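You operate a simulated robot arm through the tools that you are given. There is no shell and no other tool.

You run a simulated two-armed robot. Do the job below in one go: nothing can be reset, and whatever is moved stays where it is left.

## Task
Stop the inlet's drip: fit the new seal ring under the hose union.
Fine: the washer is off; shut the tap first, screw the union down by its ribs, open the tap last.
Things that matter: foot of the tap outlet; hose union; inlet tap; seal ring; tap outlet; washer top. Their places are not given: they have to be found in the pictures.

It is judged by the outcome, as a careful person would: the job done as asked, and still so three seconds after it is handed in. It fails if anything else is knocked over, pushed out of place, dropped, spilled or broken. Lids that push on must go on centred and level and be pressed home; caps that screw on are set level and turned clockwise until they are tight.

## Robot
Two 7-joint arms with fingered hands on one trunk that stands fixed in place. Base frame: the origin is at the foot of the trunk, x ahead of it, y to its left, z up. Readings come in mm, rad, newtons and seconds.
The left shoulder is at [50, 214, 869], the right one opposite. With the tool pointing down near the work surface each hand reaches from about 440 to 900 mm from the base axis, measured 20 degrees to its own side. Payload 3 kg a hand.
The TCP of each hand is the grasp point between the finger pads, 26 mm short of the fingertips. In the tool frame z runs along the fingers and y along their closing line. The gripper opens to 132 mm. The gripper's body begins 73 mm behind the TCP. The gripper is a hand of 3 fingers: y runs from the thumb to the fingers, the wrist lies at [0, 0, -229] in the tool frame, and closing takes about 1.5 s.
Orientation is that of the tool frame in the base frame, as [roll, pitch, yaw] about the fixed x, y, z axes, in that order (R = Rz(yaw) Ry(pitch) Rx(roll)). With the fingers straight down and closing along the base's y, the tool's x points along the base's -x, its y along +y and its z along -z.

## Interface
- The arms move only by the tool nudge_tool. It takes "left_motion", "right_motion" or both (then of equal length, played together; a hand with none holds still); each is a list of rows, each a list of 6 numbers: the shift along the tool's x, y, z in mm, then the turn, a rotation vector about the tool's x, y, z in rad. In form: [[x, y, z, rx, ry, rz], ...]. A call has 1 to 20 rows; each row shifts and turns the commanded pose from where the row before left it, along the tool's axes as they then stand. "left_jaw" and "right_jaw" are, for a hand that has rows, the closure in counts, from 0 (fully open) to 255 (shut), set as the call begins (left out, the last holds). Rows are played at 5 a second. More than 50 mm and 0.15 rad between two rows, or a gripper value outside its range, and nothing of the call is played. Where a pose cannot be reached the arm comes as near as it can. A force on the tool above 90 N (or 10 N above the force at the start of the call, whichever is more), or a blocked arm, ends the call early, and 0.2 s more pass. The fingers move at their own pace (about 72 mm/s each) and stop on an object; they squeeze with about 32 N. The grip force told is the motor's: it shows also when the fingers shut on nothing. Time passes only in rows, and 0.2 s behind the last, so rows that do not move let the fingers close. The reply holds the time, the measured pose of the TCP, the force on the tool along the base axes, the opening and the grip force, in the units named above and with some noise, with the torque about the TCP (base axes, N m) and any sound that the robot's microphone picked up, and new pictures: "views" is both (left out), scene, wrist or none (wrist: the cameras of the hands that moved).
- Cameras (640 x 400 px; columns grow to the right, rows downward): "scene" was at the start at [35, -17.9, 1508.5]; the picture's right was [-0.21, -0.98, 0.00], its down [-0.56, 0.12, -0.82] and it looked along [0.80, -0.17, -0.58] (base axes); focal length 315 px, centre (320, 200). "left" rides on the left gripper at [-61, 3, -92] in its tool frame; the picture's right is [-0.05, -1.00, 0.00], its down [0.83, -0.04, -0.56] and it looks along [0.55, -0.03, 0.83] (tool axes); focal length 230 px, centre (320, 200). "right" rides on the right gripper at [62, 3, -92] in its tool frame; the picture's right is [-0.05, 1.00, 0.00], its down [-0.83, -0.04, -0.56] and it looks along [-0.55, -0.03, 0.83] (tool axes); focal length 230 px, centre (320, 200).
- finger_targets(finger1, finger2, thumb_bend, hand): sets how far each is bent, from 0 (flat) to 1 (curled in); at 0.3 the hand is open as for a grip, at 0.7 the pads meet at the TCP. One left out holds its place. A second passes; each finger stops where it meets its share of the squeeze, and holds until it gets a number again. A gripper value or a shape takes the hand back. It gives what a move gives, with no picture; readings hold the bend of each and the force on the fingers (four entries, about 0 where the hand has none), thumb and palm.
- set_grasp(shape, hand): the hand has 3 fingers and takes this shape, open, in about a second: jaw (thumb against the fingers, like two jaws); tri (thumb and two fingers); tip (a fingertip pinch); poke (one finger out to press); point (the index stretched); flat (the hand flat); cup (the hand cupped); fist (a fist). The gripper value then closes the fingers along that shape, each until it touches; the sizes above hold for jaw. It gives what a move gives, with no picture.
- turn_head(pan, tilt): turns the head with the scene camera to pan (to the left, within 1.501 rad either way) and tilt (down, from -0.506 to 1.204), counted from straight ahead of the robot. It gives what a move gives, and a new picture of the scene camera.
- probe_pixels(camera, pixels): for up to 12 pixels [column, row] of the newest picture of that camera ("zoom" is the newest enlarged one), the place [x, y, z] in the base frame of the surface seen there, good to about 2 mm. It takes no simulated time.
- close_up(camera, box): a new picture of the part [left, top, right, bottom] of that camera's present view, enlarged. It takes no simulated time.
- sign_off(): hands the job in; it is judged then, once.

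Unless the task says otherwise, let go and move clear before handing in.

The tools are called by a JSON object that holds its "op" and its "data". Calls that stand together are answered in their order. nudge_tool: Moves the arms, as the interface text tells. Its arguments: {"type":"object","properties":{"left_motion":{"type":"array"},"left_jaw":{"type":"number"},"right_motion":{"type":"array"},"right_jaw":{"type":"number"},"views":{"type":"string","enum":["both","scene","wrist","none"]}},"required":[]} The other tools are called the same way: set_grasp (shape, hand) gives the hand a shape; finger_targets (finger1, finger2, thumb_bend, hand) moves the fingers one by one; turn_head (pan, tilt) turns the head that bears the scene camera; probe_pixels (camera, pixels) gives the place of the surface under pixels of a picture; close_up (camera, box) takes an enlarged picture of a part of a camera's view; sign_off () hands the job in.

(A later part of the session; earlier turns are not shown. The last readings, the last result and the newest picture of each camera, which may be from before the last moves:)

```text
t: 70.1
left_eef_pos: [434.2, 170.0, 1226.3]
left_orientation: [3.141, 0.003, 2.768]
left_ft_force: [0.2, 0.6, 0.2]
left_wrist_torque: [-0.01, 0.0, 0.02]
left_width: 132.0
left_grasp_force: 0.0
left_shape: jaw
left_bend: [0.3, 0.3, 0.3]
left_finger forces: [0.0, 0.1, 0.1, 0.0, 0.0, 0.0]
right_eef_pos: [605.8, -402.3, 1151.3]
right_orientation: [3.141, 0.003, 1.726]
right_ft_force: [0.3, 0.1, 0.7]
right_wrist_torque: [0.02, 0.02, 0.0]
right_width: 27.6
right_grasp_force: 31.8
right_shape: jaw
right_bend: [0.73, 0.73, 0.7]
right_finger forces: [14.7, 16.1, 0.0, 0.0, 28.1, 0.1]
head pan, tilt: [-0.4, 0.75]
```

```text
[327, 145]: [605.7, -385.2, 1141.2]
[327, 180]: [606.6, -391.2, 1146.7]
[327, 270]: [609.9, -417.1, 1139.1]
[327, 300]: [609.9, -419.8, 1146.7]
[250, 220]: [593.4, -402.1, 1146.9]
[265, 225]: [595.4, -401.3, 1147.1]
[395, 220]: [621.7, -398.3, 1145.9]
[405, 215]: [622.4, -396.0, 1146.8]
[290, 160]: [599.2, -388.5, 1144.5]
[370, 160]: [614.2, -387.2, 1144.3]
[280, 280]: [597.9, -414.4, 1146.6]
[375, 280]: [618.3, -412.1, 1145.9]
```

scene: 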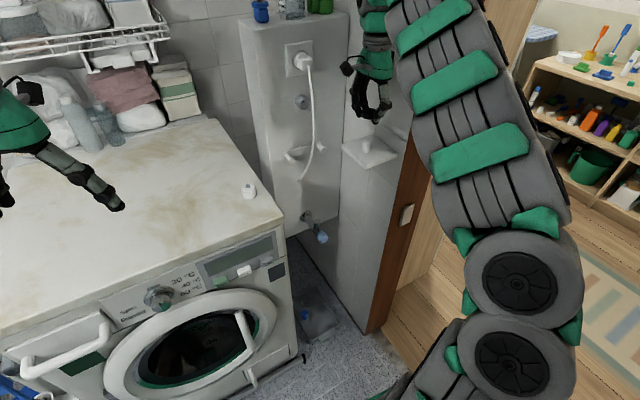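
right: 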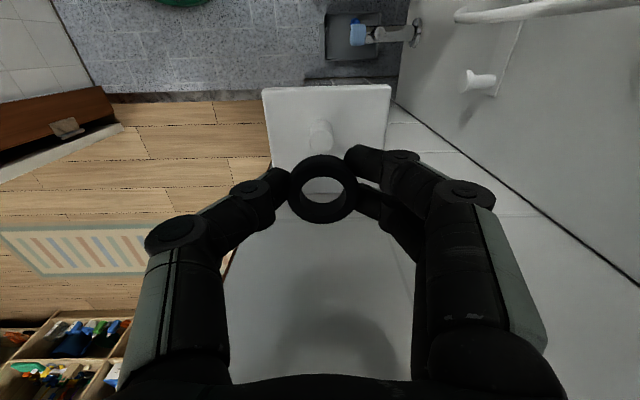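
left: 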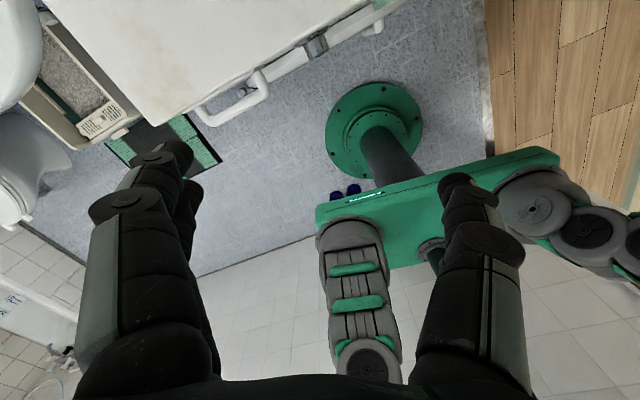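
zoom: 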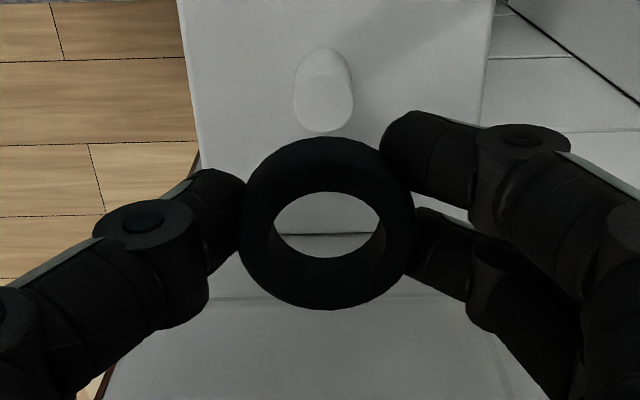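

The ring centre is about +1/-0.8 mm from the TCP, and its top is ~5 mm below the TCP. Moving clear to the left of the ledge and rotating the hand so it closes across the tap.

{"op": "nudge_tool", "data": {"right_motion": [[43.9, 15, 0, 0, 0, 0], [43.9, 15, 0, 0, 0, 0], [43.9, 15, 0, 0, 0, 0], [0, 0, 0, 0, 0, -0.145], [0, 0, 0, 0, 0, -0.145], [0, 0, 0, 0, 0, -0.145], [0, 0, 0, 0, 0, -0.145], [0, 0, 0, 0, 0, -0.145], [0, 0, 0, 0, 0, -0.145], [0, 0, 0, 0, 0, -0.145], [0, 0, 0, 0, 0, -0.145], [0, 0, 0, 0, 0, -0.145], [0, 0, 0, 0, 0, -0.145], [0, 0, 0, 0, 0, -0.05]]}}

```text
t: 73.1
left_eef_pos: [432.7, 170.3, 1226.4]
left_orientation: [-3.141, 0.003, 2.768]
left_ft_force: [-0.2, -0.3, 0.2]
left_wrist_torque: [0.01, 0.0, -0.01]
left_width: 131.9
left_grasp_force: 0.1
left_shape: jaw
left_bend: [0.3, 0.3, 0.3]
left_finger forces: [0.0, 0.0, 0.1, 0.0, 0.1, 0.0]
right_eef_pos: [630.2, -266.2, 1152.3]
right_orientation: [-3.139, 0.003, -3.052]
right_ft_force: [-0.6, -1.2, -0.2]
right_wrist_torque: [-0.01, 0.03, -0.01]
right_width: 27.6
right_grasp_force: 32.1
right_shape: jaw
right_bend: [0.73, 0.73, 0.7]
right_finger forces: [14.9, 16.2, 0.0, 0.0, 27.7, 0.0]
head pan, tilt: [-0.4, 0.75]
```

scene: 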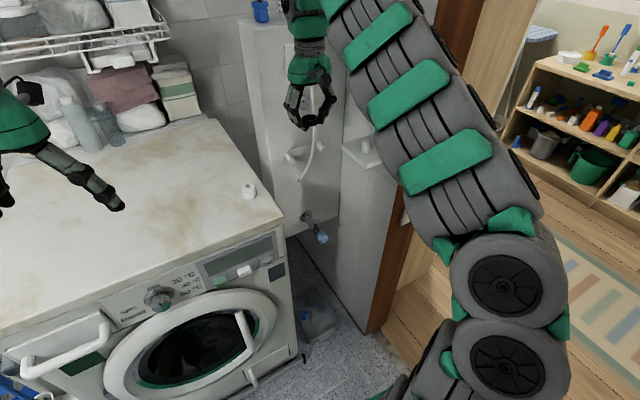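
right: 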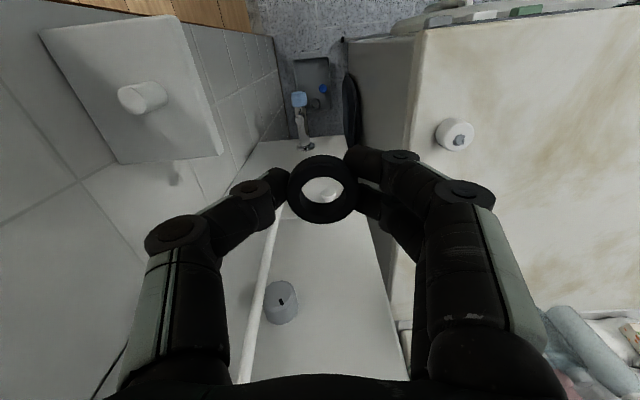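

Path is clear. Descending in the gap between washer and ledge.

{"op": "nudge_tool", "data": {"right_motion": [[0, 0, 42, 0, 0, 0], [0, 0, 42, 0, 0, 0], [0, 0, 42, 0, 0, 0], [0, 0, 42, 0, 0, 0], [0, 0, 42, 0, 0, 0], [0, 0, 42, 0, 0, 0]]}}

{"op": "nudge_tool", "data": {"right_motion": [[0, 0, 42, 0, 0, 0], [0, 0, 42, 0, 0, 0], [0, 0, 42, 0, 0, 0]]}}

```text
t: 74.5
left_eef_pos: [434.3, 169.5, 1226.0]
left_orientation: [3.142, 0.004, 2.766]
left_ft_force: [0.2, -0.1, -0.2]
left_wrist_torque: [0.03, 0.01, 0.0]
left_width: 131.8
left_grasp_force: 0.2
left_shape: jaw
left_bend: [0.3, 0.3, 0.3]
left_finger forces: [0.0, 0.0, 0.0, 0.1, 0.0, 0.0]
right_eef_pos: [631.1, -270.9, 901.3]
right_orientation: [-3.138, 0.004, -3.057]
right_ft_force: [0.1, 0.5, 0.1]
right_wrist_torque: [0.01, -0.01, 0.03]
right_width: 27.5
right_grasp_force: 32.1
right_shape: jaw
right_bend: [0.73, 0.73, 0.7]
right_finger forces: [14.7, 16.5, 0.0, 0.0, 27.1, 0.1]
head pan, tilt: [-0.4, 0.75]
```

scene: 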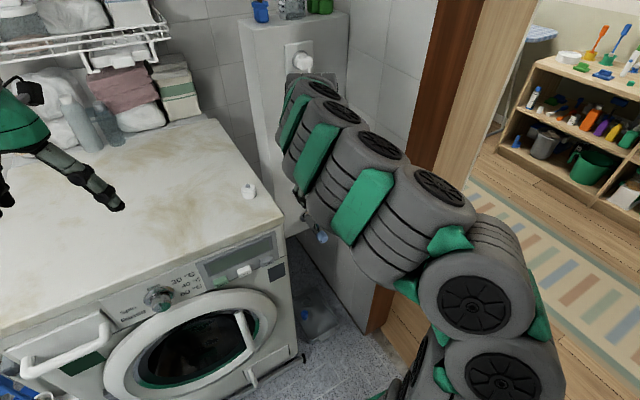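
right: 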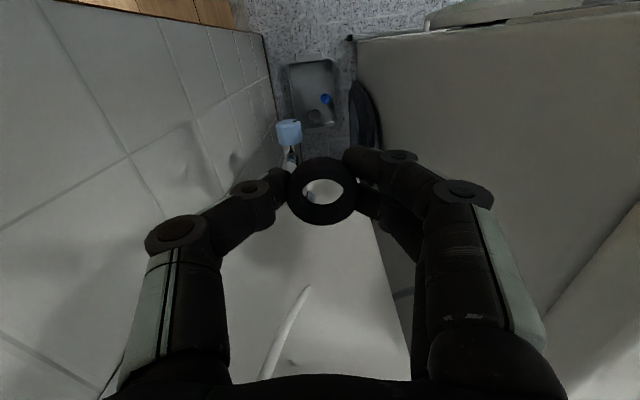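

```text
t: 75.3
left_eef_pos: [433.7, 171.2, 1225.5]
left_orientation: [3.14, 0.004, 2.767]
left_ft_force: [1.0, 1.1, -0.4]
left_wrist_torque: [0.02, 0.04, 0.0]
left_width: 132.3
left_grasp_force: 0.1
left_shape: jaw
left_bend: [0.3, 0.3, 0.3]
left_finger forces: [0.0, 0.0, 0.0, 0.0, 0.0, 0.0]
right_eef_pos: [632.4, -266.8, 771.7]
right_orientation: [-3.139, 0.004, -3.056]
right_ft_force: [0.2, 0.4, 0.5]
right_wrist_torque: [0.0, 0.03, 0.02]
right_width: 27.3
right_grasp_force: 32.1
right_shape: jaw
right_bend: [0.73, 0.73, 0.7]
right_finger forces: [14.8, 17.0, 0.1, 0.0, 27.2, 0.0]
head pan, tilt: [-0.4, 0.75]
```

scene: 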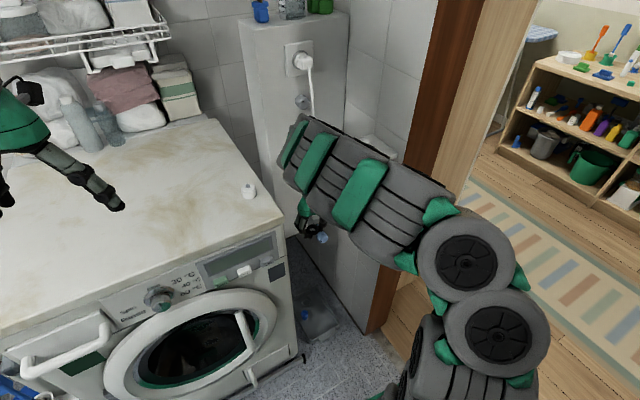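
right: 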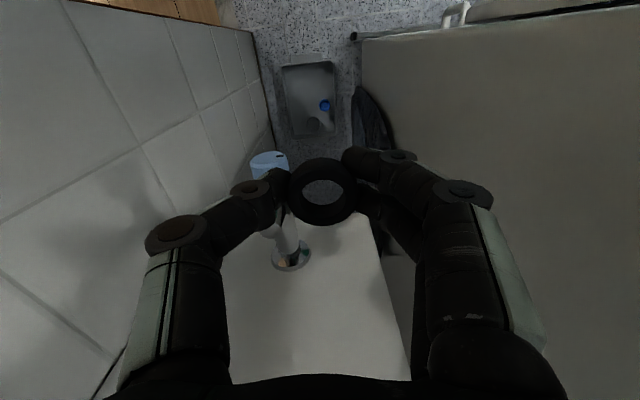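

Now sliding over the outlet at (710,-309).

{"op": "nudge_tool", "data": {"right_motion": [[-37.3, -12, 0, 0, 0, 0], [-37.3, -12, 0, 0, 0, 0], [0, -25, 0, 0, 0, 0]]}}

{"op": "close_up", "data": {"camera": "right", "box": [256, 110, 384, 230]}}

{"op": "close_up", "data": {"camera": "scene", "box": [290, 190, 346, 246]}}

```text
t: 76.1
left_eef_pos: [434.0, 169.4, 1226.5]
left_orientation: [3.141, 0.002, 2.765]
left_ft_force: [0.7, -0.3, -0.7]
left_wrist_torque: [0.01, -0.03, 0.0]
left_width: 131.8
left_grasp_force: 0.1
left_shape: jaw
left_bend: [0.3, 0.3, 0.3]
left_finger forces: [0.1, 0.0, 0.0, 0.0, 0.0, 0.0]
right_eef_pos: [711.0, -311.8, 775.0]
right_orientation: [-3.139, 0.003, -3.056]
right_ft_force: [-0.4, -0.2, 0.1]
right_wrist_torque: [-0.02, -0.01, 0.02]
right_width: 27.1
right_grasp_force: 32.5
right_shape: jaw
right_bend: [0.73, 0.73, 0.7]
right_finger forces: [13.6, 16.7, 0.1, 0.0, 27.0, 0.1]
head pan, tilt: [-0.4, 0.75]
```

scene: 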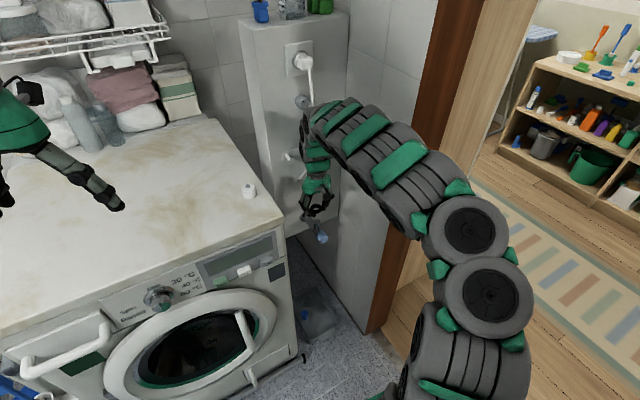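
right: 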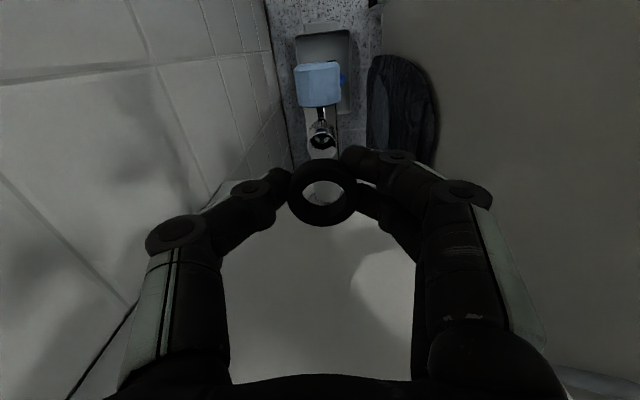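

```text
3.33 times, centred on (320, 170) of right
```

zoom: 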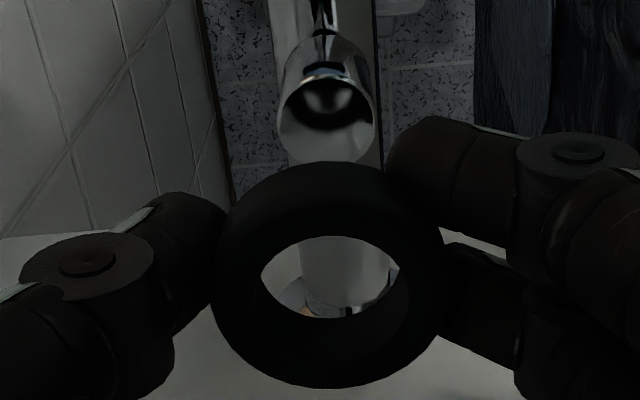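

```text
7.14 times, centred on (318, 218) of scene
```

zoom: 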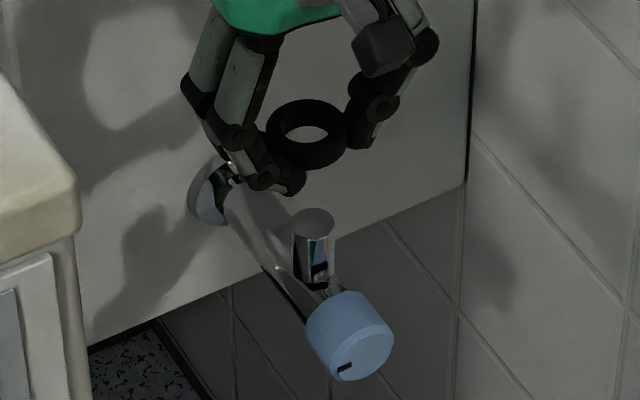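

Both the outlet and the held ring are visible. Probing both for centring.

{"op": "probe_pixels", "data": {"camera": "zoom", "pixels": [[313, 218], [294, 220], [332, 220], [313, 209], [313, 233], [307, 101], [307, 150], [270, 120], [345, 130], [295, 225], [330, 228], [320, 212]]}}

{"op": "close_up", "data": {"camera": "right", "box": [280, 110, 364, 230]}}

{"op": "probe_pixels", "data": {"camera": "zoom", "pixels": [[255, 170], [370, 170], [330, 165], [330, 90], [170, 300], [460, 300], [325, 180], [325, 390], [325, 255], [330, 112]]}}

```text
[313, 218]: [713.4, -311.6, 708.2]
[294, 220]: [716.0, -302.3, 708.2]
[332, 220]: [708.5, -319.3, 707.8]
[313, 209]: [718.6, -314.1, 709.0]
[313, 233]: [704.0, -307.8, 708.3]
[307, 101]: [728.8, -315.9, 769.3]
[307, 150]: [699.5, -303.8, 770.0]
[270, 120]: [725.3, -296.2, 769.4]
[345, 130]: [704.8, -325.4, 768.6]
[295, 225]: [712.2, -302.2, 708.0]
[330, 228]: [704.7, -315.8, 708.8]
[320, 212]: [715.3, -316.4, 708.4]
```

```text
3.33 times, centred on (322, 170) of right
```

zoom: 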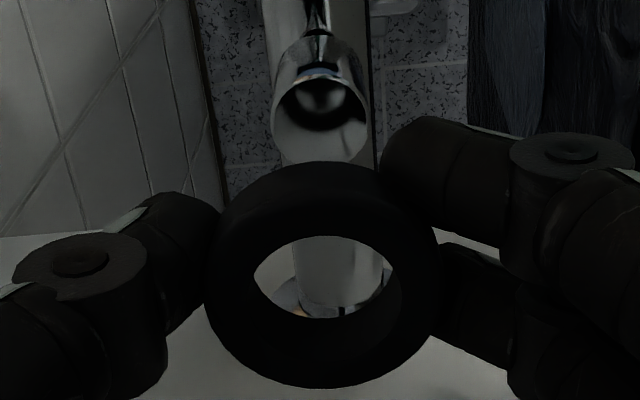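

```text
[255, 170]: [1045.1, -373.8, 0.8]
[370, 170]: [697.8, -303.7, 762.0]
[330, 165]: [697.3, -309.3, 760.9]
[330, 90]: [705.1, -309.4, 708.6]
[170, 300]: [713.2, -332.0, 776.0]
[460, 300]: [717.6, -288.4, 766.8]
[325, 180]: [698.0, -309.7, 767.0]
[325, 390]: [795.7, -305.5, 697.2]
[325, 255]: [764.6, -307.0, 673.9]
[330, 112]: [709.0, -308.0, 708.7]
```

The outlet centre is about (709.8,-310) with top 708.3, and the ring centre is about (713.3,-309.3). I'll correct by ~-3.3 mm in x and lower to just above the outlet for a second check.

{"op": "nudge_tool", "data": {"right_motion": [[3.3, -0.4, 0, 0, 0, 0], [0, 0, 20, 0, 0, 0], [0, 0, 20, 0, 0, 0]], "views": "wrist"}}

{"op": "close_up", "data": {"camera": "right", "box": [270, 130, 370, 230]}}

{"op": "close_up", "data": {"camera": "scene", "box": [296, 200, 340, 244]}}

```text
t: 76.9
left_eef_pos: [433.2, 168.8, 1226.3]
left_orientation: [3.141, 0.003, 2.766]
left_ft_force: [-0.1, 0.1, -0.4]
left_wrist_torque: [-0.01, -0.01, -0.01]
left_width: 131.8
left_grasp_force: 0.2
left_shape: jaw
left_bend: [0.3, 0.3, 0.3]
left_finger forces: [0.1, 0.0, 0.0, 0.0, 0.0, 0.0]
right_eef_pos: [707.7, -311.3, 734.7]
right_orientation: [-3.14, 0.001, -3.058]
right_ft_force: [-0.4, 0.3, 0.8]
right_wrist_torque: [-0.01, 0.01, -0.02]
right_width: 27.0
right_grasp_force: 31.7
right_shape: jaw
right_bend: [0.73, 0.73, 0.7]
right_finger forces: [13.5, 16.9, 0.1, 0.1, 26.9, 0.1]
head pan, tilt: [-0.4, 0.75]
```

right: 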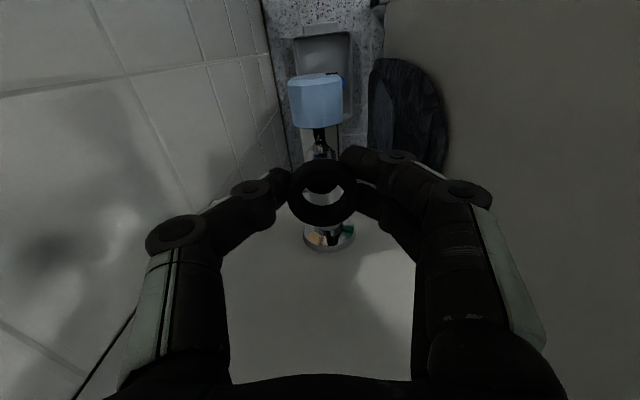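

```text
4.00 times, centred on (320, 180) of right
```

zoom: 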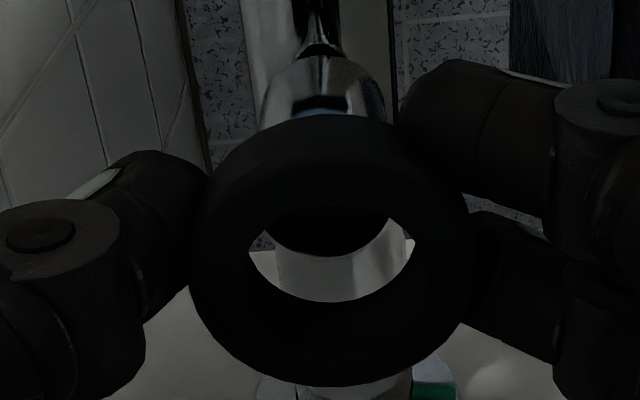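

```text
9.09 times, centred on (318, 222) of scene
```

zoom: 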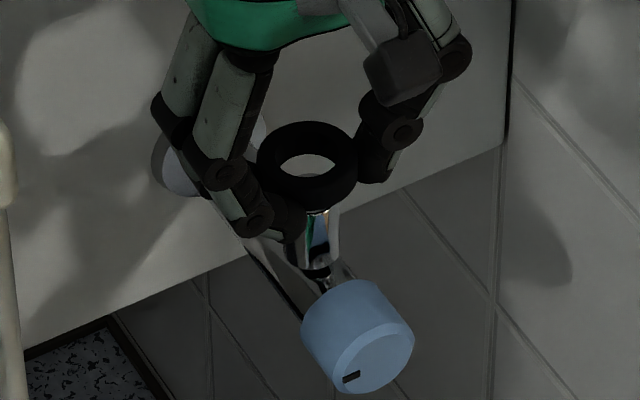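

From the wrist view the ring is ~1 mm too far +y relative to the outlet, and x looks aligned. I'll correct and lower slowly onto the outlet, watching forces.

{"op": "nudge_tool", "data": {"right_motion": [[0, -1.1, 0, 0, 0, 0], [0, 0, 5, 0, 0, 0], [0, 0, 3, 0, 0, 0], [0, 0, 2, 0, 0, 0], [0, 0, 2, 0, 0, 0], [0, 0, 2, 0, 0, 0]], "views": "wrist"}}

{"op": "close_up", "data": {"camera": "right", "box": [270, 130, 370, 230]}}

{"op": "close_up", "data": {"camera": "scene", "box": [296, 200, 340, 244]}}

```text
t: 78.3
left_eef_pos: [432.7, 169.7, 1227.0]
left_orientation: [-3.141, 0.004, 2.766]
left_ft_force: [0.1, 0.9, 1.3]
left_wrist_torque: [0.03, -0.03, -0.04]
left_width: 132.1
left_grasp_force: 0.1
left_shape: jaw
left_bend: [0.3, 0.3, 0.3]
left_finger forces: [0.0, 0.1, 0.0, 0.1, 0.0, 0.0]
right_eef_pos: [708.0, -311.4, 722.3]
right_orientation: [-3.138, 0.002, -3.057]
right_ft_force: [-2.9, -0.3, -0.5]
right_wrist_torque: [0.02, 0.05, 0.02]
right_width: 27.1
right_grasp_force: 32.4
right_shape: jaw
right_bend: [0.73, 0.73, 0.7]
right_finger forces: [14.8, 17.4, 0.0, 0.0, 28.1, 0.0]
head pan, tilt: [-0.4, 0.75]
```

right: 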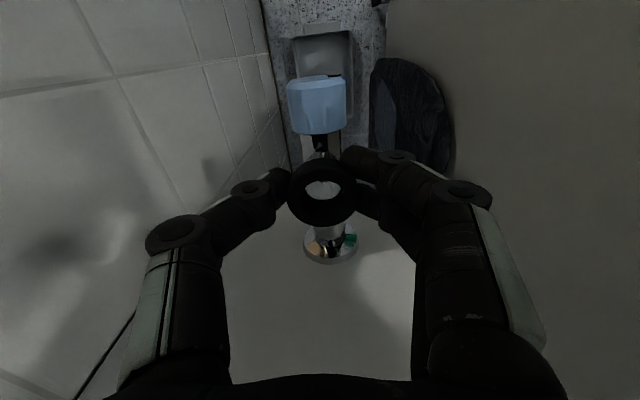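

```text
4.00 times, centred on (320, 180) of right
```

zoom: 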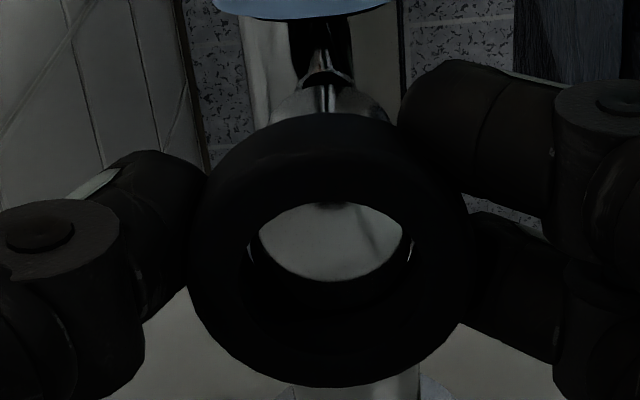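

```text
9.09 times, centred on (318, 222) of scene
```

zoom: 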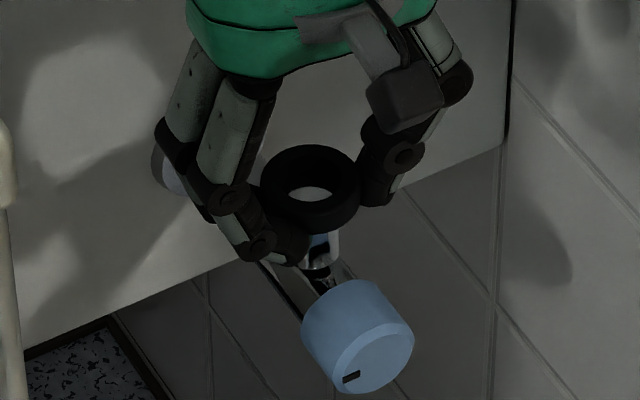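

The outlet disk shows inside the ring hole with even slivers on both sides, and the ring is at the outlet's rim with only -2.9 N in x. I'll nudge -x slightly and keep lowering.

{"op": "nudge_tool", "data": {"right_motion": [[0.7, 0, 0, 0, 0, 0], [0, 0, 2, 0, 0, 0], [0, 0, 2, 0, 0, 0], [0, 0, 2, 0, 0, 0]], "views": "wrist"}}

{"op": "close_up", "data": {"camera": "right", "box": [270, 130, 370, 230]}}

```text
t: 79.3
left_eef_pos: [434.2, 168.7, 1225.8]
left_orientation: [-3.141, 0.004, 2.767]
left_ft_force: [0.0, 0.1, 0.1]
left_wrist_torque: [-0.04, -0.03, 0.03]
left_width: 131.8
left_grasp_force: 0.1
left_shape: jaw
left_bend: [0.3, 0.3, 0.3]
left_finger forces: [0.0, 0.1, 0.0, 0.0, 0.0, 0.0]
right_eef_pos: [706.3, -311.6, 717.7]
right_orientation: [-3.139, 0.005, -3.055]
right_ft_force: [5.0, -3.5, -1.3]
right_wrist_torque: [-0.02, -0.12, -0.02]
right_width: 27.0
right_grasp_force: 32.0
right_shape: jaw
right_bend: [0.74, 0.73, 0.7]
right_finger forces: [12.2, 16.8, 0.1, 0.1, 29.3, 0.0]
head pan, tilt: [-0.4, 0.75]
```

right: 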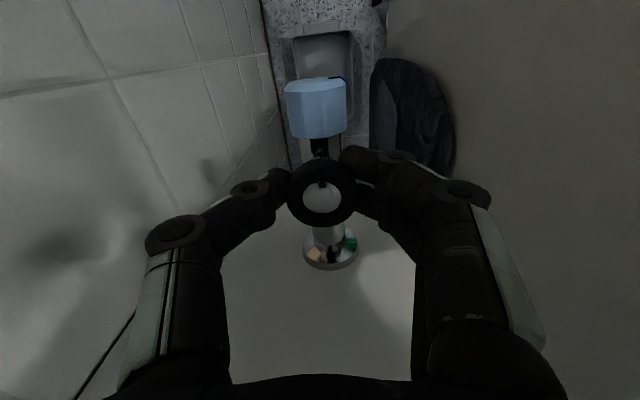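

```text
4.00 times, centred on (320, 180) of right
```

zoom: 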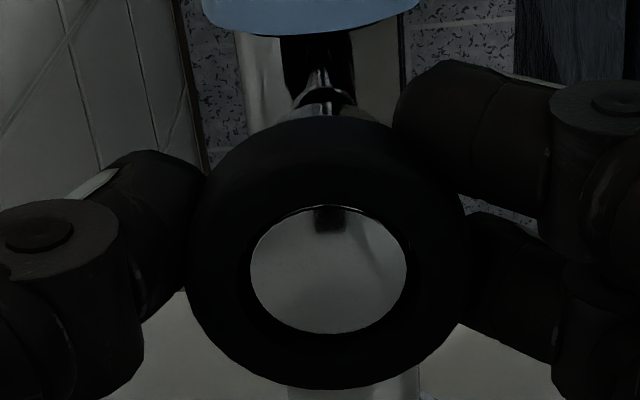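

The outlet is through the ring's hole. I'll adjust slightly (+x, -y) for the side forces and continue down toward the foot.

{"op": "nudge_tool", "data": {"right_motion": [[-0.5, -0.4, 0, 0, 0, 0], [0, 0, 3, 0, 0, 0], [0, 0, 3, 0, 0, 0], [0, 0, 3, 0, 0, 0], [0, 0, 3, 0, 0, 0]], "views": "wrist"}}

```text
t: 80.5
left_eef_pos: [434.4, 169.0, 1226.5]
left_orientation: [-3.141, 0.004, 2.768]
left_ft_force: [0.5, 0.4, -0.6]
left_wrist_torque: [0.01, -0.01, -0.02]
left_width: 131.9
left_grasp_force: 0.0
left_shape: jaw
left_bend: [0.3, 0.3, 0.3]
left_finger forces: [0.0, 0.0, 0.0, 0.0, 0.1, 0.0]
right_eef_pos: [706.3, -310.9, 703.6]
right_orientation: [-3.14, 0.003, -3.055]
right_ft_force: [6.3, -3.8, -1.1]
right_wrist_torque: [-0.03, -0.12, -0.02]
right_width: 27.1
right_grasp_force: 32.1
right_shape: jaw
right_bend: [0.74, 0.73, 0.7]
right_finger forces: [12.3, 17.4, 0.0, 0.0, 29.0, 0.0]
head pan, tilt: [-0.4, 0.75]
```

right: 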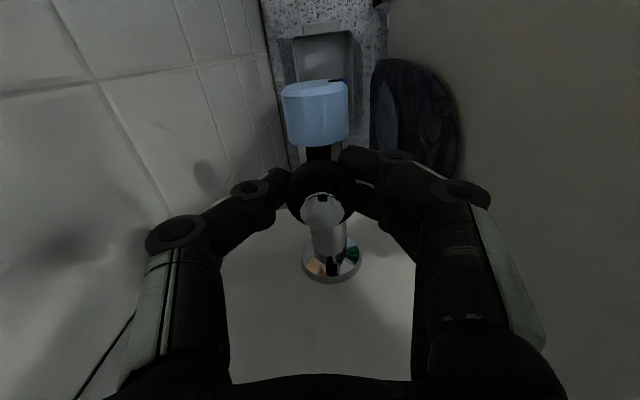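

The outlet now protrudes through the ring. Continuing down to the foot.

{"op": "nudge_tool", "data": {"right_motion": [[-0.6, -0.3, 3, 0, 0, 0], [0, 0, 3, 0, 0, 0], [0, 0, 2, 0, 0, 0], [0, 0, 2, 0, 0, 0]], "views": "wrist"}}

{"op": "close_up", "data": {"camera": "scene", "box": [296, 200, 340, 244]}}

```text
t: 81.5
left_eef_pos: [433.2, 168.9, 1226.7]
left_orientation: [-3.14, 0.004, 2.768]
left_ft_force: [0.1, -1.5, 0.7]
left_wrist_torque: [0.0, -0.02, 0.0]
left_width: 132.1
left_grasp_force: 0.1
left_shape: jaw
left_bend: [0.3, 0.3, 0.3]
left_finger forces: [0.0, 0.1, 0.0, 0.1, 0.1, 0.0]
right_eef_pos: [706.8, -312.0, 692.9]
right_orientation: [-3.139, 0.004, -3.057]
right_ft_force: [-2.8, 6.0, 10.2]
right_wrist_torque: [0.18, 0.05, 0.04]
right_width: 27.2
right_grasp_force: 31.5
right_shape: jaw
right_bend: [0.74, 0.73, 0.71]
right_finger forces: [18.4, 19.2, 0.1, 0.1, 28.2, 0.0]
head pan, tilt: [-0.4, 0.75]
```

right: 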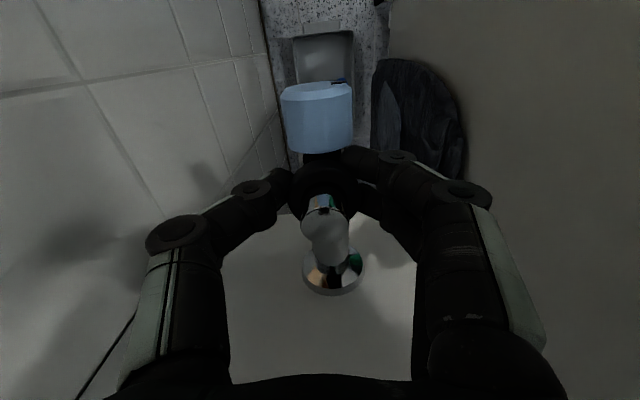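

```text
9.09 times, centred on (318, 222) of scene
```

zoom: 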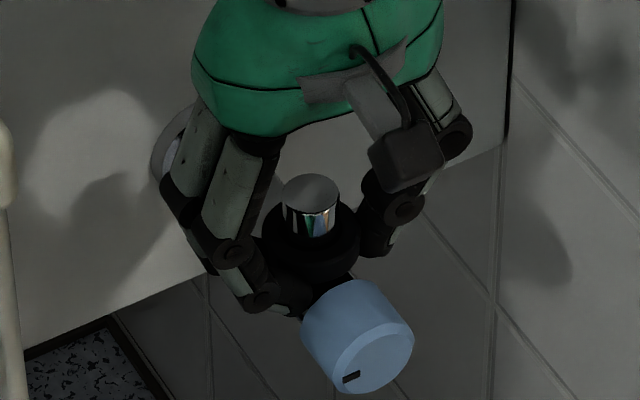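

A 10 N upward force shows the ring has reached the foot. I'll press 2 mm more to seat it, then release and raise.

{"op": "nudge_tool", "data": {"right_motion": [[0, 0, 1, 0, 0, 0], [0, 0, 1, 0, 0, 0]], "views": "none"}}

{"op": "nudge_tool", "data": {"right_motion": [[0, 0, 0, 0, 0, 0], [0, 0, 0, 0, 0, 0], [0, 0, 0, 0, 0, 0], [0, 0, 0, 0, 0, 0], [0, 0, 0, 0, 0, 0], [0, 0, 0, 0, 0, 0], [0, 0, 0, 0, 0, 0]], "right_jaw": 0}}

{"op": "close_up", "data": {"camera": "scene", "box": [296, 200, 340, 244]}}

```text
t: 82.1
left_eef_pos: [433.2, 169.7, 1225.7]
left_orientation: [3.141, 0.006, 2.767]
left_ft_force: [0.1, -0.9, -0.7]
left_wrist_torque: [-0.03, -0.01, -0.01]
left_width: 132.1
left_grasp_force: 0.1
left_shape: jaw
left_bend: [0.3, 0.3, 0.3]
left_finger forces: [0.0, 0.0, 0.0, 0.1, 0.0, 0.0]
right_eef_pos: [707.3, -313.9, 691.6]
right_orientation: [-3.139, 0.003, -3.06]
right_ft_force: [-8.5, 2.7, 16.2]
right_wrist_torque: [0.01, 0.12, 0.04]
right_width: 27.7
right_grasp_force: 32.2
right_shape: jaw
right_bend: [0.74, 0.73, 0.71]
right_finger forces: [17.2, 14.4, 0.0, 0.0, 31.2, 0.0]
head pan, tilt: [-0.4, 0.75]
```

```text
t: 83.7
left_eef_pos: [433.9, 170.5, 1227.8]
left_orientation: [3.139, 0.003, 2.767]
left_ft_force: [0.6, 0.1, -0.7]
left_wrist_torque: [-0.02, -0.04, 0.01]
left_width: 132.2
left_grasp_force: 0.1
left_shape: jaw
left_bend: [0.3, 0.3, 0.3]
left_finger forces: [0.0, 0.1, 0.1, 0.0, 0.0, 0.1]
right_eef_pos: [707.3, -312.2, 692.4]
right_orientation: [-3.138, 0.003, -3.056]
right_ft_force: [0.9, 0.0, -0.4]
right_wrist_torque: [0.01, -0.02, -0.01]
right_width: 131.8
right_grasp_force: 0.1
right_shape: jaw
right_bend: [0.3, 0.3, 0.3]
right_finger forces: [0.0, 0.0, 0.0, 0.1, 0.0, 0.0]
head pan, tilt: [-0.4, 0.75]
```

scene: 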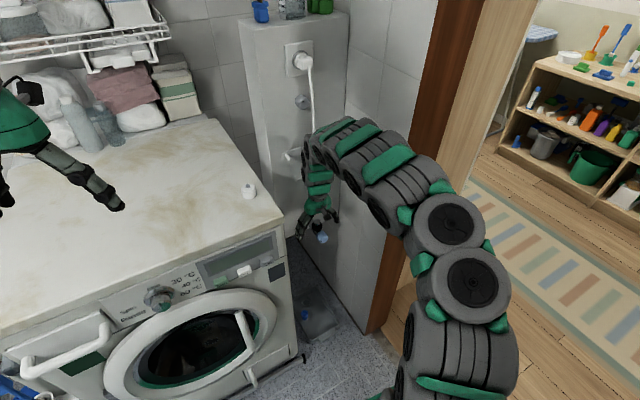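
right: 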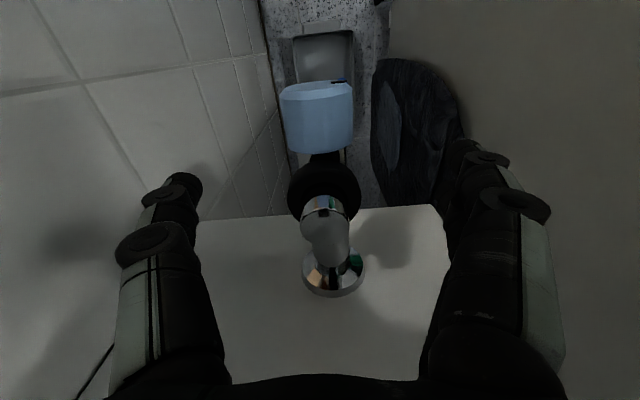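

```text
9.09 times, centred on (318, 222) of scene
```

zoom: 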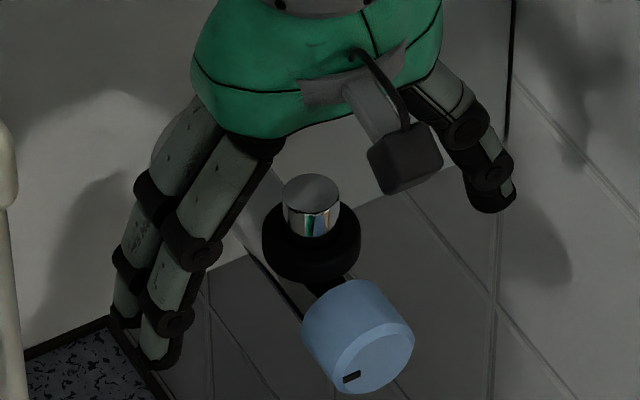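

The ring sits around the outlet. Checking that it is level and seated.

{"op": "probe_pixels", "data": {"camera": "zoom", "pixels": [[270, 230], [275, 245], [312, 252], [350, 230], [345, 215], [312, 190], [312, 225], [275, 215], [312, 275], [330, 245]]}}

{"op": "probe_pixels", "data": {"camera": "right", "pixels": [[295, 195], [355, 195], [325, 170], [325, 180], [300, 210], [350, 210], [325, 195], [325, 205]]}}

{"op": "close_up", "data": {"camera": "right", "box": [275, 140, 375, 240]}}

```text
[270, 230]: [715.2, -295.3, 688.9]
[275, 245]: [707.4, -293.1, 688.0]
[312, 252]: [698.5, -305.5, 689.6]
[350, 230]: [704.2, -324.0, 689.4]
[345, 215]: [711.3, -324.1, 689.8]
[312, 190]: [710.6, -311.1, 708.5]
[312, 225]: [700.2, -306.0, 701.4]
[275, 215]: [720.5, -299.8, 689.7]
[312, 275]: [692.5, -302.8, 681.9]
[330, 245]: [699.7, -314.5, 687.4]
```

```text
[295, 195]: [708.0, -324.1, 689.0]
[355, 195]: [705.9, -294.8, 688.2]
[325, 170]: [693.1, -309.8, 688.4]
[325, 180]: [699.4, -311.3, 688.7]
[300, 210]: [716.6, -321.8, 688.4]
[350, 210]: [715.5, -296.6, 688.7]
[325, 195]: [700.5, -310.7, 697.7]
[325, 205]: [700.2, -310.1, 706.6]
```

```text
4.00 times, centred on (325, 190) of right
```

zoom: 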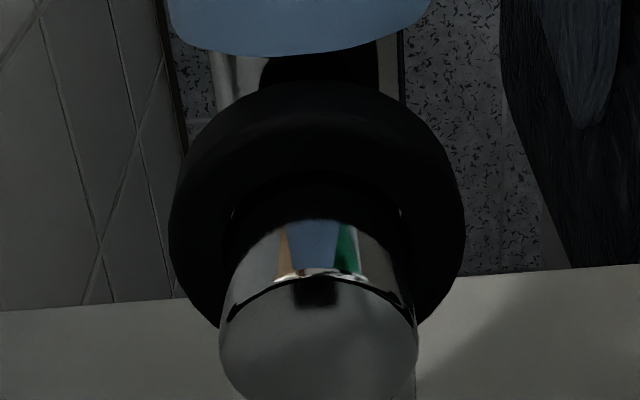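

The ring's top is level at z≈689 all round, so it's seated. I'll retreat the same way to fetch the union: up, left, back, up.

{"op": "nudge_tool", "data": {"right_motion": [[0, 0, -20, 0, 0, 0], [0, 0, -32, 0, 0, 0], [0, 0, -32, 0, 0, 0], [0, 22, 0, 0, 0, 0], [0, 22, 0, 0, 0, 0], [37, 3, 0, 0, 0, 0], [37, 3, 0, 0, 0, 0]], "views": "scene"}}

{"op": "nudge_tool", "data": {"right_motion": [[0, 0, -42, 0, 0, 0], [0, 0, -42, 0, 0, 0], [0, 0, -42, 0, 0, 0], [0, 0, -42, 0, 0, 0], [0, 0, -42, 0, 0, 0], [0, 0, -42, 0, 0, 0], [0, 0, -42, 0, 0, 0], [0, 0, -42, 0, 0, 0]], "views": "scene"}}

{"op": "close_up", "data": {"camera": "scene", "box": [290, 200, 346, 246]}}

```text
t: 85.3
left_eef_pos: [434.1, 169.9, 1225.9]
left_orientation: [3.141, 0.001, 2.768]
left_ft_force: [-0.9, -0.1, 0.2]
left_wrist_torque: [0.0, -0.03, -0.01]
left_width: 131.9
left_grasp_force: 0.0
left_shape: jaw
left_bend: [0.3, 0.3, 0.3]
left_finger forces: [0.1, 0.1, 0.0, 0.0, 0.0, 0.1]
right_eef_pos: [625.4, -267.5, 773.4]
right_orientation: [-3.137, 0.004, -3.059]
right_ft_force: [-0.5, 0.8, 0.4]
right_wrist_torque: [-0.02, -0.04, -0.04]
right_width: 132.0
right_grasp_force: 0.1
right_shape: jaw
right_bend: [0.3, 0.3, 0.3]
right_finger forces: [0.0, 0.0, 0.0, 0.0, 0.1, 0.0]
head pan, tilt: [-0.4, 0.75]
```

scene: 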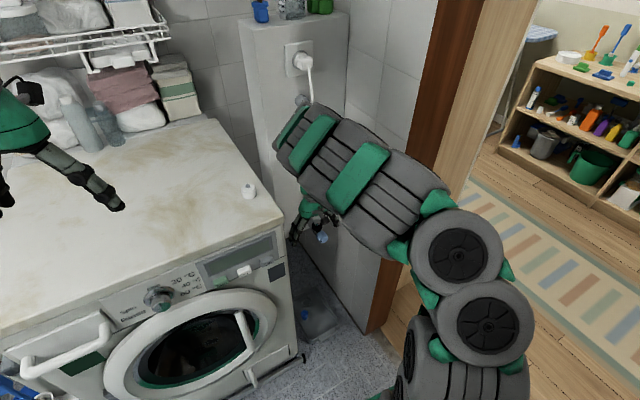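

```text
t: 87.1
left_eef_pos: [433.3, 169.0, 1225.8]
left_orientation: [3.141, 0.001, 2.767]
left_ft_force: [-0.9, -0.5, 0.4]
left_wrist_torque: [0.04, 0.02, 0.01]
left_width: 132.0
left_grasp_force: 0.1
left_shape: jaw
left_bend: [0.3, 0.3, 0.3]
left_finger forces: [0.1, 0.0, 0.0, 0.0, 0.1, 0.0]
right_eef_pos: [625.4, -264.8, 1110.5]
right_orientation: [-3.138, 0.003, -3.056]
right_ft_force: [-1.0, 0.0, 0.1]
right_wrist_torque: [0.02, -0.01, 0.01]
right_width: 132.0
right_grasp_force: 0.0
right_shape: jaw
right_bend: [0.3, 0.3, 0.3]
right_finger forces: [0.0, 0.0, 0.0, 0.0, 0.1, 0.0]
head pan, tilt: [-0.4, 0.75]
```

scene: 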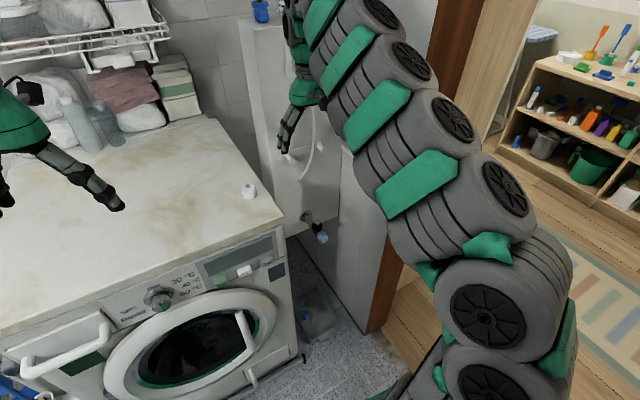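

```text
8.70 times, centred on (318, 223) of scene
```

zoom: 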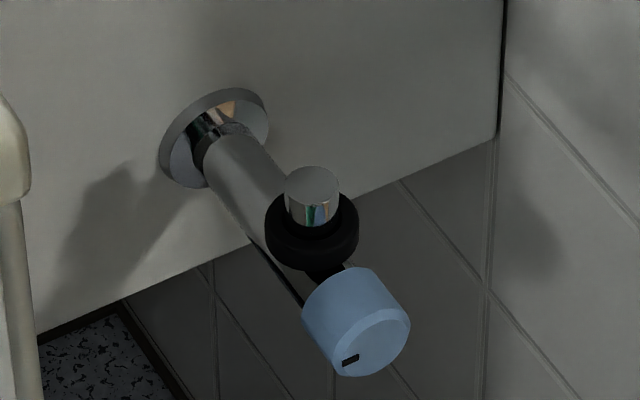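

The ring stays neatly on the outlet. Moving over the washer top and rotating the hand back to the counter-clockwise end for maximum tightening range.

{"op": "nudge_tool", "data": {"right_motion": [[-10, 40.5, 0, 0, 0, 0], [-10, 40.5, 0, 0, 0, 0], [-10, 40.5, 0, 0, 0, 0], [-10, 40.5, 0, 0, 0, 0], [0, 0, 0, 0, 0, -0.147], [0, 0, 0, 0, 0, -0.147], [0, 0, 0, 0, 0, -0.147], [0, 0, 0, 0, 0, -0.147], [0, 0, 0, 0, 0, -0.147], [0, 0, 0, 0, 0, -0.147], [0, 0, 0, 0, 0, -0.147], [0, 0, 0, 0, 0, -0.147], [0, 0, 0, 0, 0, -0.147], [0, 0, 0, 0, 0, -0.147], [0, 0, 0, 0, 0, -0.147], [0, 0, 0, 0, 0, -0.147]], "views": "none"}}

{"op": "nudge_tool", "data": {"right_motion": [[0, 0, 0, 0, 0, -0.147], [0, 0, 0, 0, 0, -0.147], [0, 0, 0, 0, 0, -0.147], [0, 0, 0, 0, 0, -0.147], [0, 0, 0, 0, 0, -0.147], [0, 0, 0, 0, 0, -0.147], [0, 0, 0, 0, 0, -0.147], [0, 0, 0, 0, 0, -0.147], [0, 0, 0, 0, 0, -0.147], [0, 0, 0, 0, 0, -0.147]]}}

{"op": "probe_pixels", "data": {"camera": "scene", "pixels": [[249, 188], [249, 194]]}}

```text
t: 90.5
left_eef_pos: [433.7, 168.9, 1225.2]
left_orientation: [3.141, 0.003, 2.768]
left_ft_force: [0.0, 0.4, -0.3]
left_wrist_torque: [0.02, -0.02, 0.03]
left_width: 131.9
left_grasp_force: 0.0
left_shape: jaw
left_bend: [0.3, 0.3, 0.3]
left_finger forces: [0.0, 0.0, 0.1, 0.0, 0.1, 0.1]
right_eef_pos: [654.3, -102.0, 1109.8]
right_orientation: [-3.137, -0.004, -1.29]
right_ft_force: [-1.6, -0.3, -0.2]
right_wrist_torque: [-0.02, 0.04, 0.01]
right_width: 132.2
right_grasp_force: 0.1
right_shape: jaw
right_bend: [0.3, 0.3, 0.3]
right_finger forces: [0.1, 0.1, 0.1, 0.0, 0.1, 0.0]
head pan, tilt: [-0.4, 0.75]
```

```text
t: 92.7
left_eef_pos: [432.3, 169.6, 1225.8]
left_orientation: [-3.141, 0.004, 2.769]
left_ft_force: [0.4, 0.6, 0.6]
left_wrist_torque: [-0.01, 0.02, 0.01]
left_width: 132.1
left_grasp_force: 0.1
left_shape: jaw
left_bend: [0.3, 0.3, 0.3]
left_finger forces: [0.0, 0.0, 0.0, 0.1, 0.0, 0.0]
right_eef_pos: [654.8, -102.4, 1110.3]
right_orientation: [3.138, -0.004, 0.178]
right_ft_force: [-0.2, 0.1, -1.5]
right_wrist_torque: [-0.02, 0.01, 0.0]
right_width: 131.9
right_grasp_force: 0.0
right_shape: jaw
right_bend: [0.3, 0.3, 0.3]
right_finger forces: [0.0, 0.0, 0.1, 0.0, 0.0, 0.0]
head pan, tilt: [-0.4, 0.75]
```

scene: 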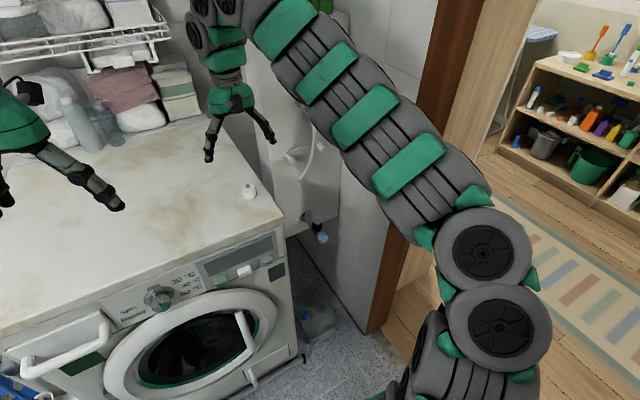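
right: 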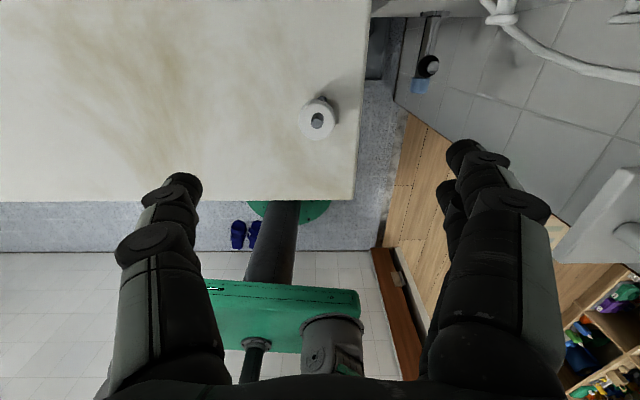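

```text
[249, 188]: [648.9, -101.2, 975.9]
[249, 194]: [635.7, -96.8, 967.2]
```

{"op": "close_up", "data": {"camera": "right", "box": [285, 85, 350, 150]}}

{"op": "probe_pixels", "data": {"camera": "zoom", "pixels": [[320, 200], [240, 215], [390, 215], [310, 130], [310, 270], [250, 260], [370, 260], [260, 160], [370, 160]]}}

```text
6.15 times, centred on (318, 118) of right
```

zoom: 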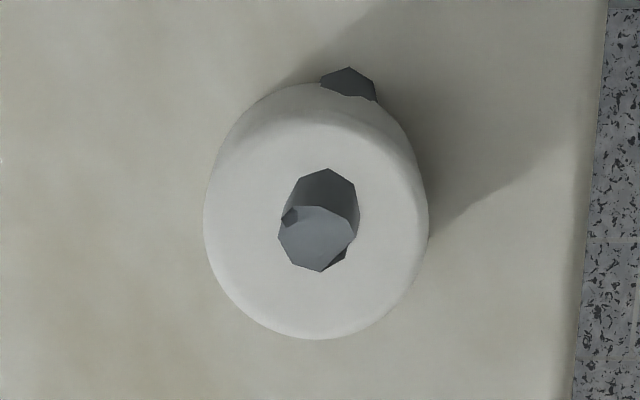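

```text
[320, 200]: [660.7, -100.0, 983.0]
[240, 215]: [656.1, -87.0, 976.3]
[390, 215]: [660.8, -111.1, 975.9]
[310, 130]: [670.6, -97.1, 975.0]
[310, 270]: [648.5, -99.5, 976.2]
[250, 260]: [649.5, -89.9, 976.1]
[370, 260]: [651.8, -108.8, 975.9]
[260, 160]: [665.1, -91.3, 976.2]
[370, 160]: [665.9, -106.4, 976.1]
```

The union centre is at about (655,-99.3) with its top at 976. I'll shift +3 mm in y, half-close the fingers, and lower to TCP z≈979.

{"op": "nudge_tool", "data": {"right_motion": [[0.8, -2.9, 0, 0, 0, 0], [0, 0, 0, 0, 0, 0], [0, 0, 0, 0, 0, 0], [0, 0, 40, 0, 0, 0], [0, 0, 40, 0, 0, 0], [0, 0, 30, 0, 0, 0], [0, 0, 15, 0, 0, 0], [0, 0, 6, 0, 0, 0]], "right_jaw": 100}}

{"op": "close_up", "data": {"camera": "scene", "box": [210, 140, 290, 200]}}

```text
t: 94.5
left_eef_pos: [434.9, 170.0, 1226.3]
left_orientation: [-3.141, 0.003, 2.766]
left_ft_force: [0.4, -0.7, 0.5]
left_wrist_torque: [-0.02, -0.03, -0.03]
left_width: 132.1
left_grasp_force: 0.1
left_shape: jaw
left_bend: [0.3, 0.3, 0.3]
left_finger forces: [0.0, 0.1, 0.1, 0.0, 0.0, 0.0]
right_eef_pos: [655.9, -98.7, 978.8]
right_orientation: [3.139, -0.005, 0.177]
right_ft_force: [0.2, 0.4, -0.9]
right_wrist_torque: [0.01, 0.0, 0.01]
right_width: 80.4
right_grasp_force: 0.0
right_shape: jaw
right_bend: [0.71, 0.71, 0.71]
right_finger forces: [0.0, 0.1, 0.1, 0.1, 0.1, 0.1]
head pan, tilt: [-0.4, 0.75]
```

scene: 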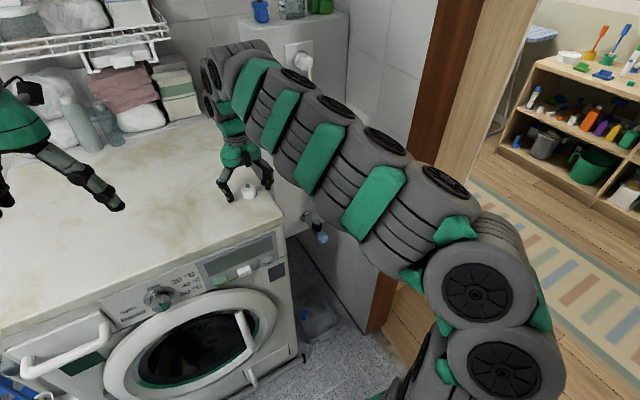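
right: 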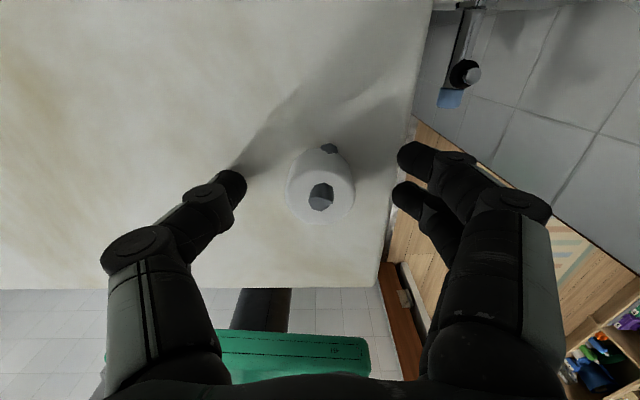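

```text
6.67 times, centred on (250, 170) of scene
```

zoom: 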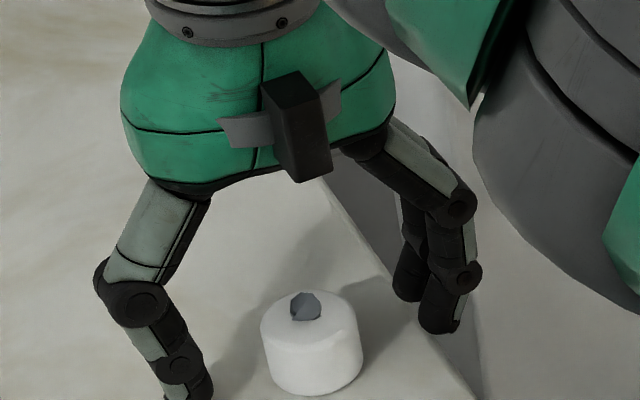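

The fingers straddle the union evenly. Closing.

{"op": "nudge_tool", "data": {"right_motion": [[0, 0, 0, 0, 0, 0], [0, 0, 0, 0, 0, 0], [0, 0, 0, 0, 0, 0], [0, 0, 0, 0, 0, 0], [0, 0, 0, 0, 0, 0], [0, 0, 0, 0, 0, 0], [0, 0, 0, 0, 0, 0]], "right_jaw": 255}}

{"op": "close_up", "data": {"camera": "right", "box": [260, 120, 380, 240]}}

```text
t: 96.1
left_eef_pos: [432.7, 169.4, 1226.3]
left_orientation: [-3.141, 0.004, 2.768]
left_ft_force: [0.2, 0.2, 0.0]
left_wrist_torque: [0.0, -0.01, 0.01]
left_width: 131.8
left_grasp_force: 0.2
left_shape: jaw
left_bend: [0.3, 0.3, 0.3]
left_finger forces: [0.1, 0.1, 0.0, 0.0, 0.0, 0.0]
right_eef_pos: [656.4, -99.8, 979.3]
right_orientation: [3.138, -0.003, 0.177]
right_ft_force: [0.0, -0.4, 0.6]
right_wrist_torque: [0.0, 0.0, 0.04]
right_width: 25.5
right_grasp_force: 32.0
right_shape: jaw
right_bend: [0.73, 0.73, 0.7]
right_finger forces: [14.5, 14.9, 0.1, 0.0, 28.8, 0.1]
head pan, tilt: [-0.4, 0.75]
```

scene: 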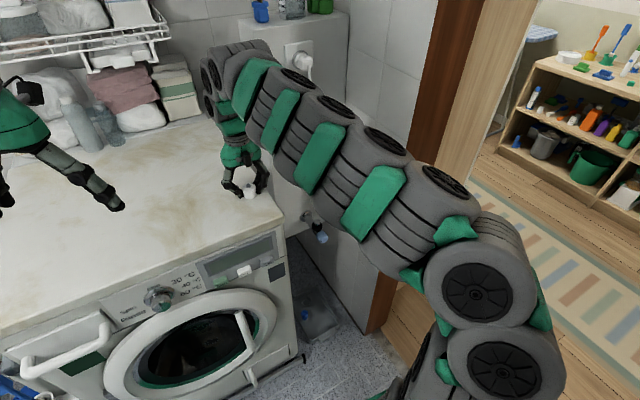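
right: 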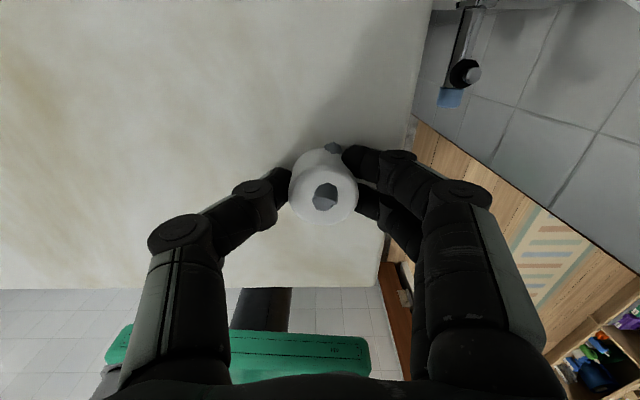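

```text
3.33 times, centred on (320, 180) of right
```

zoom: 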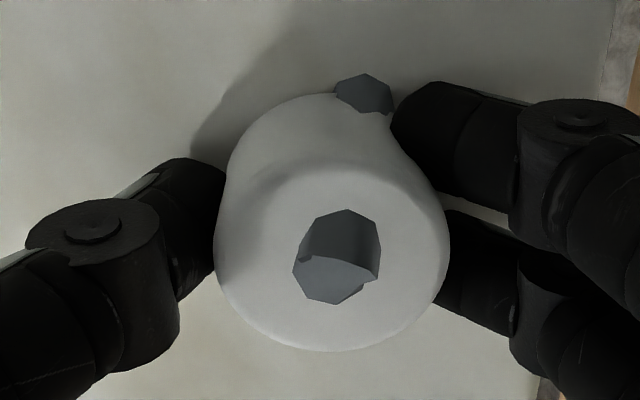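

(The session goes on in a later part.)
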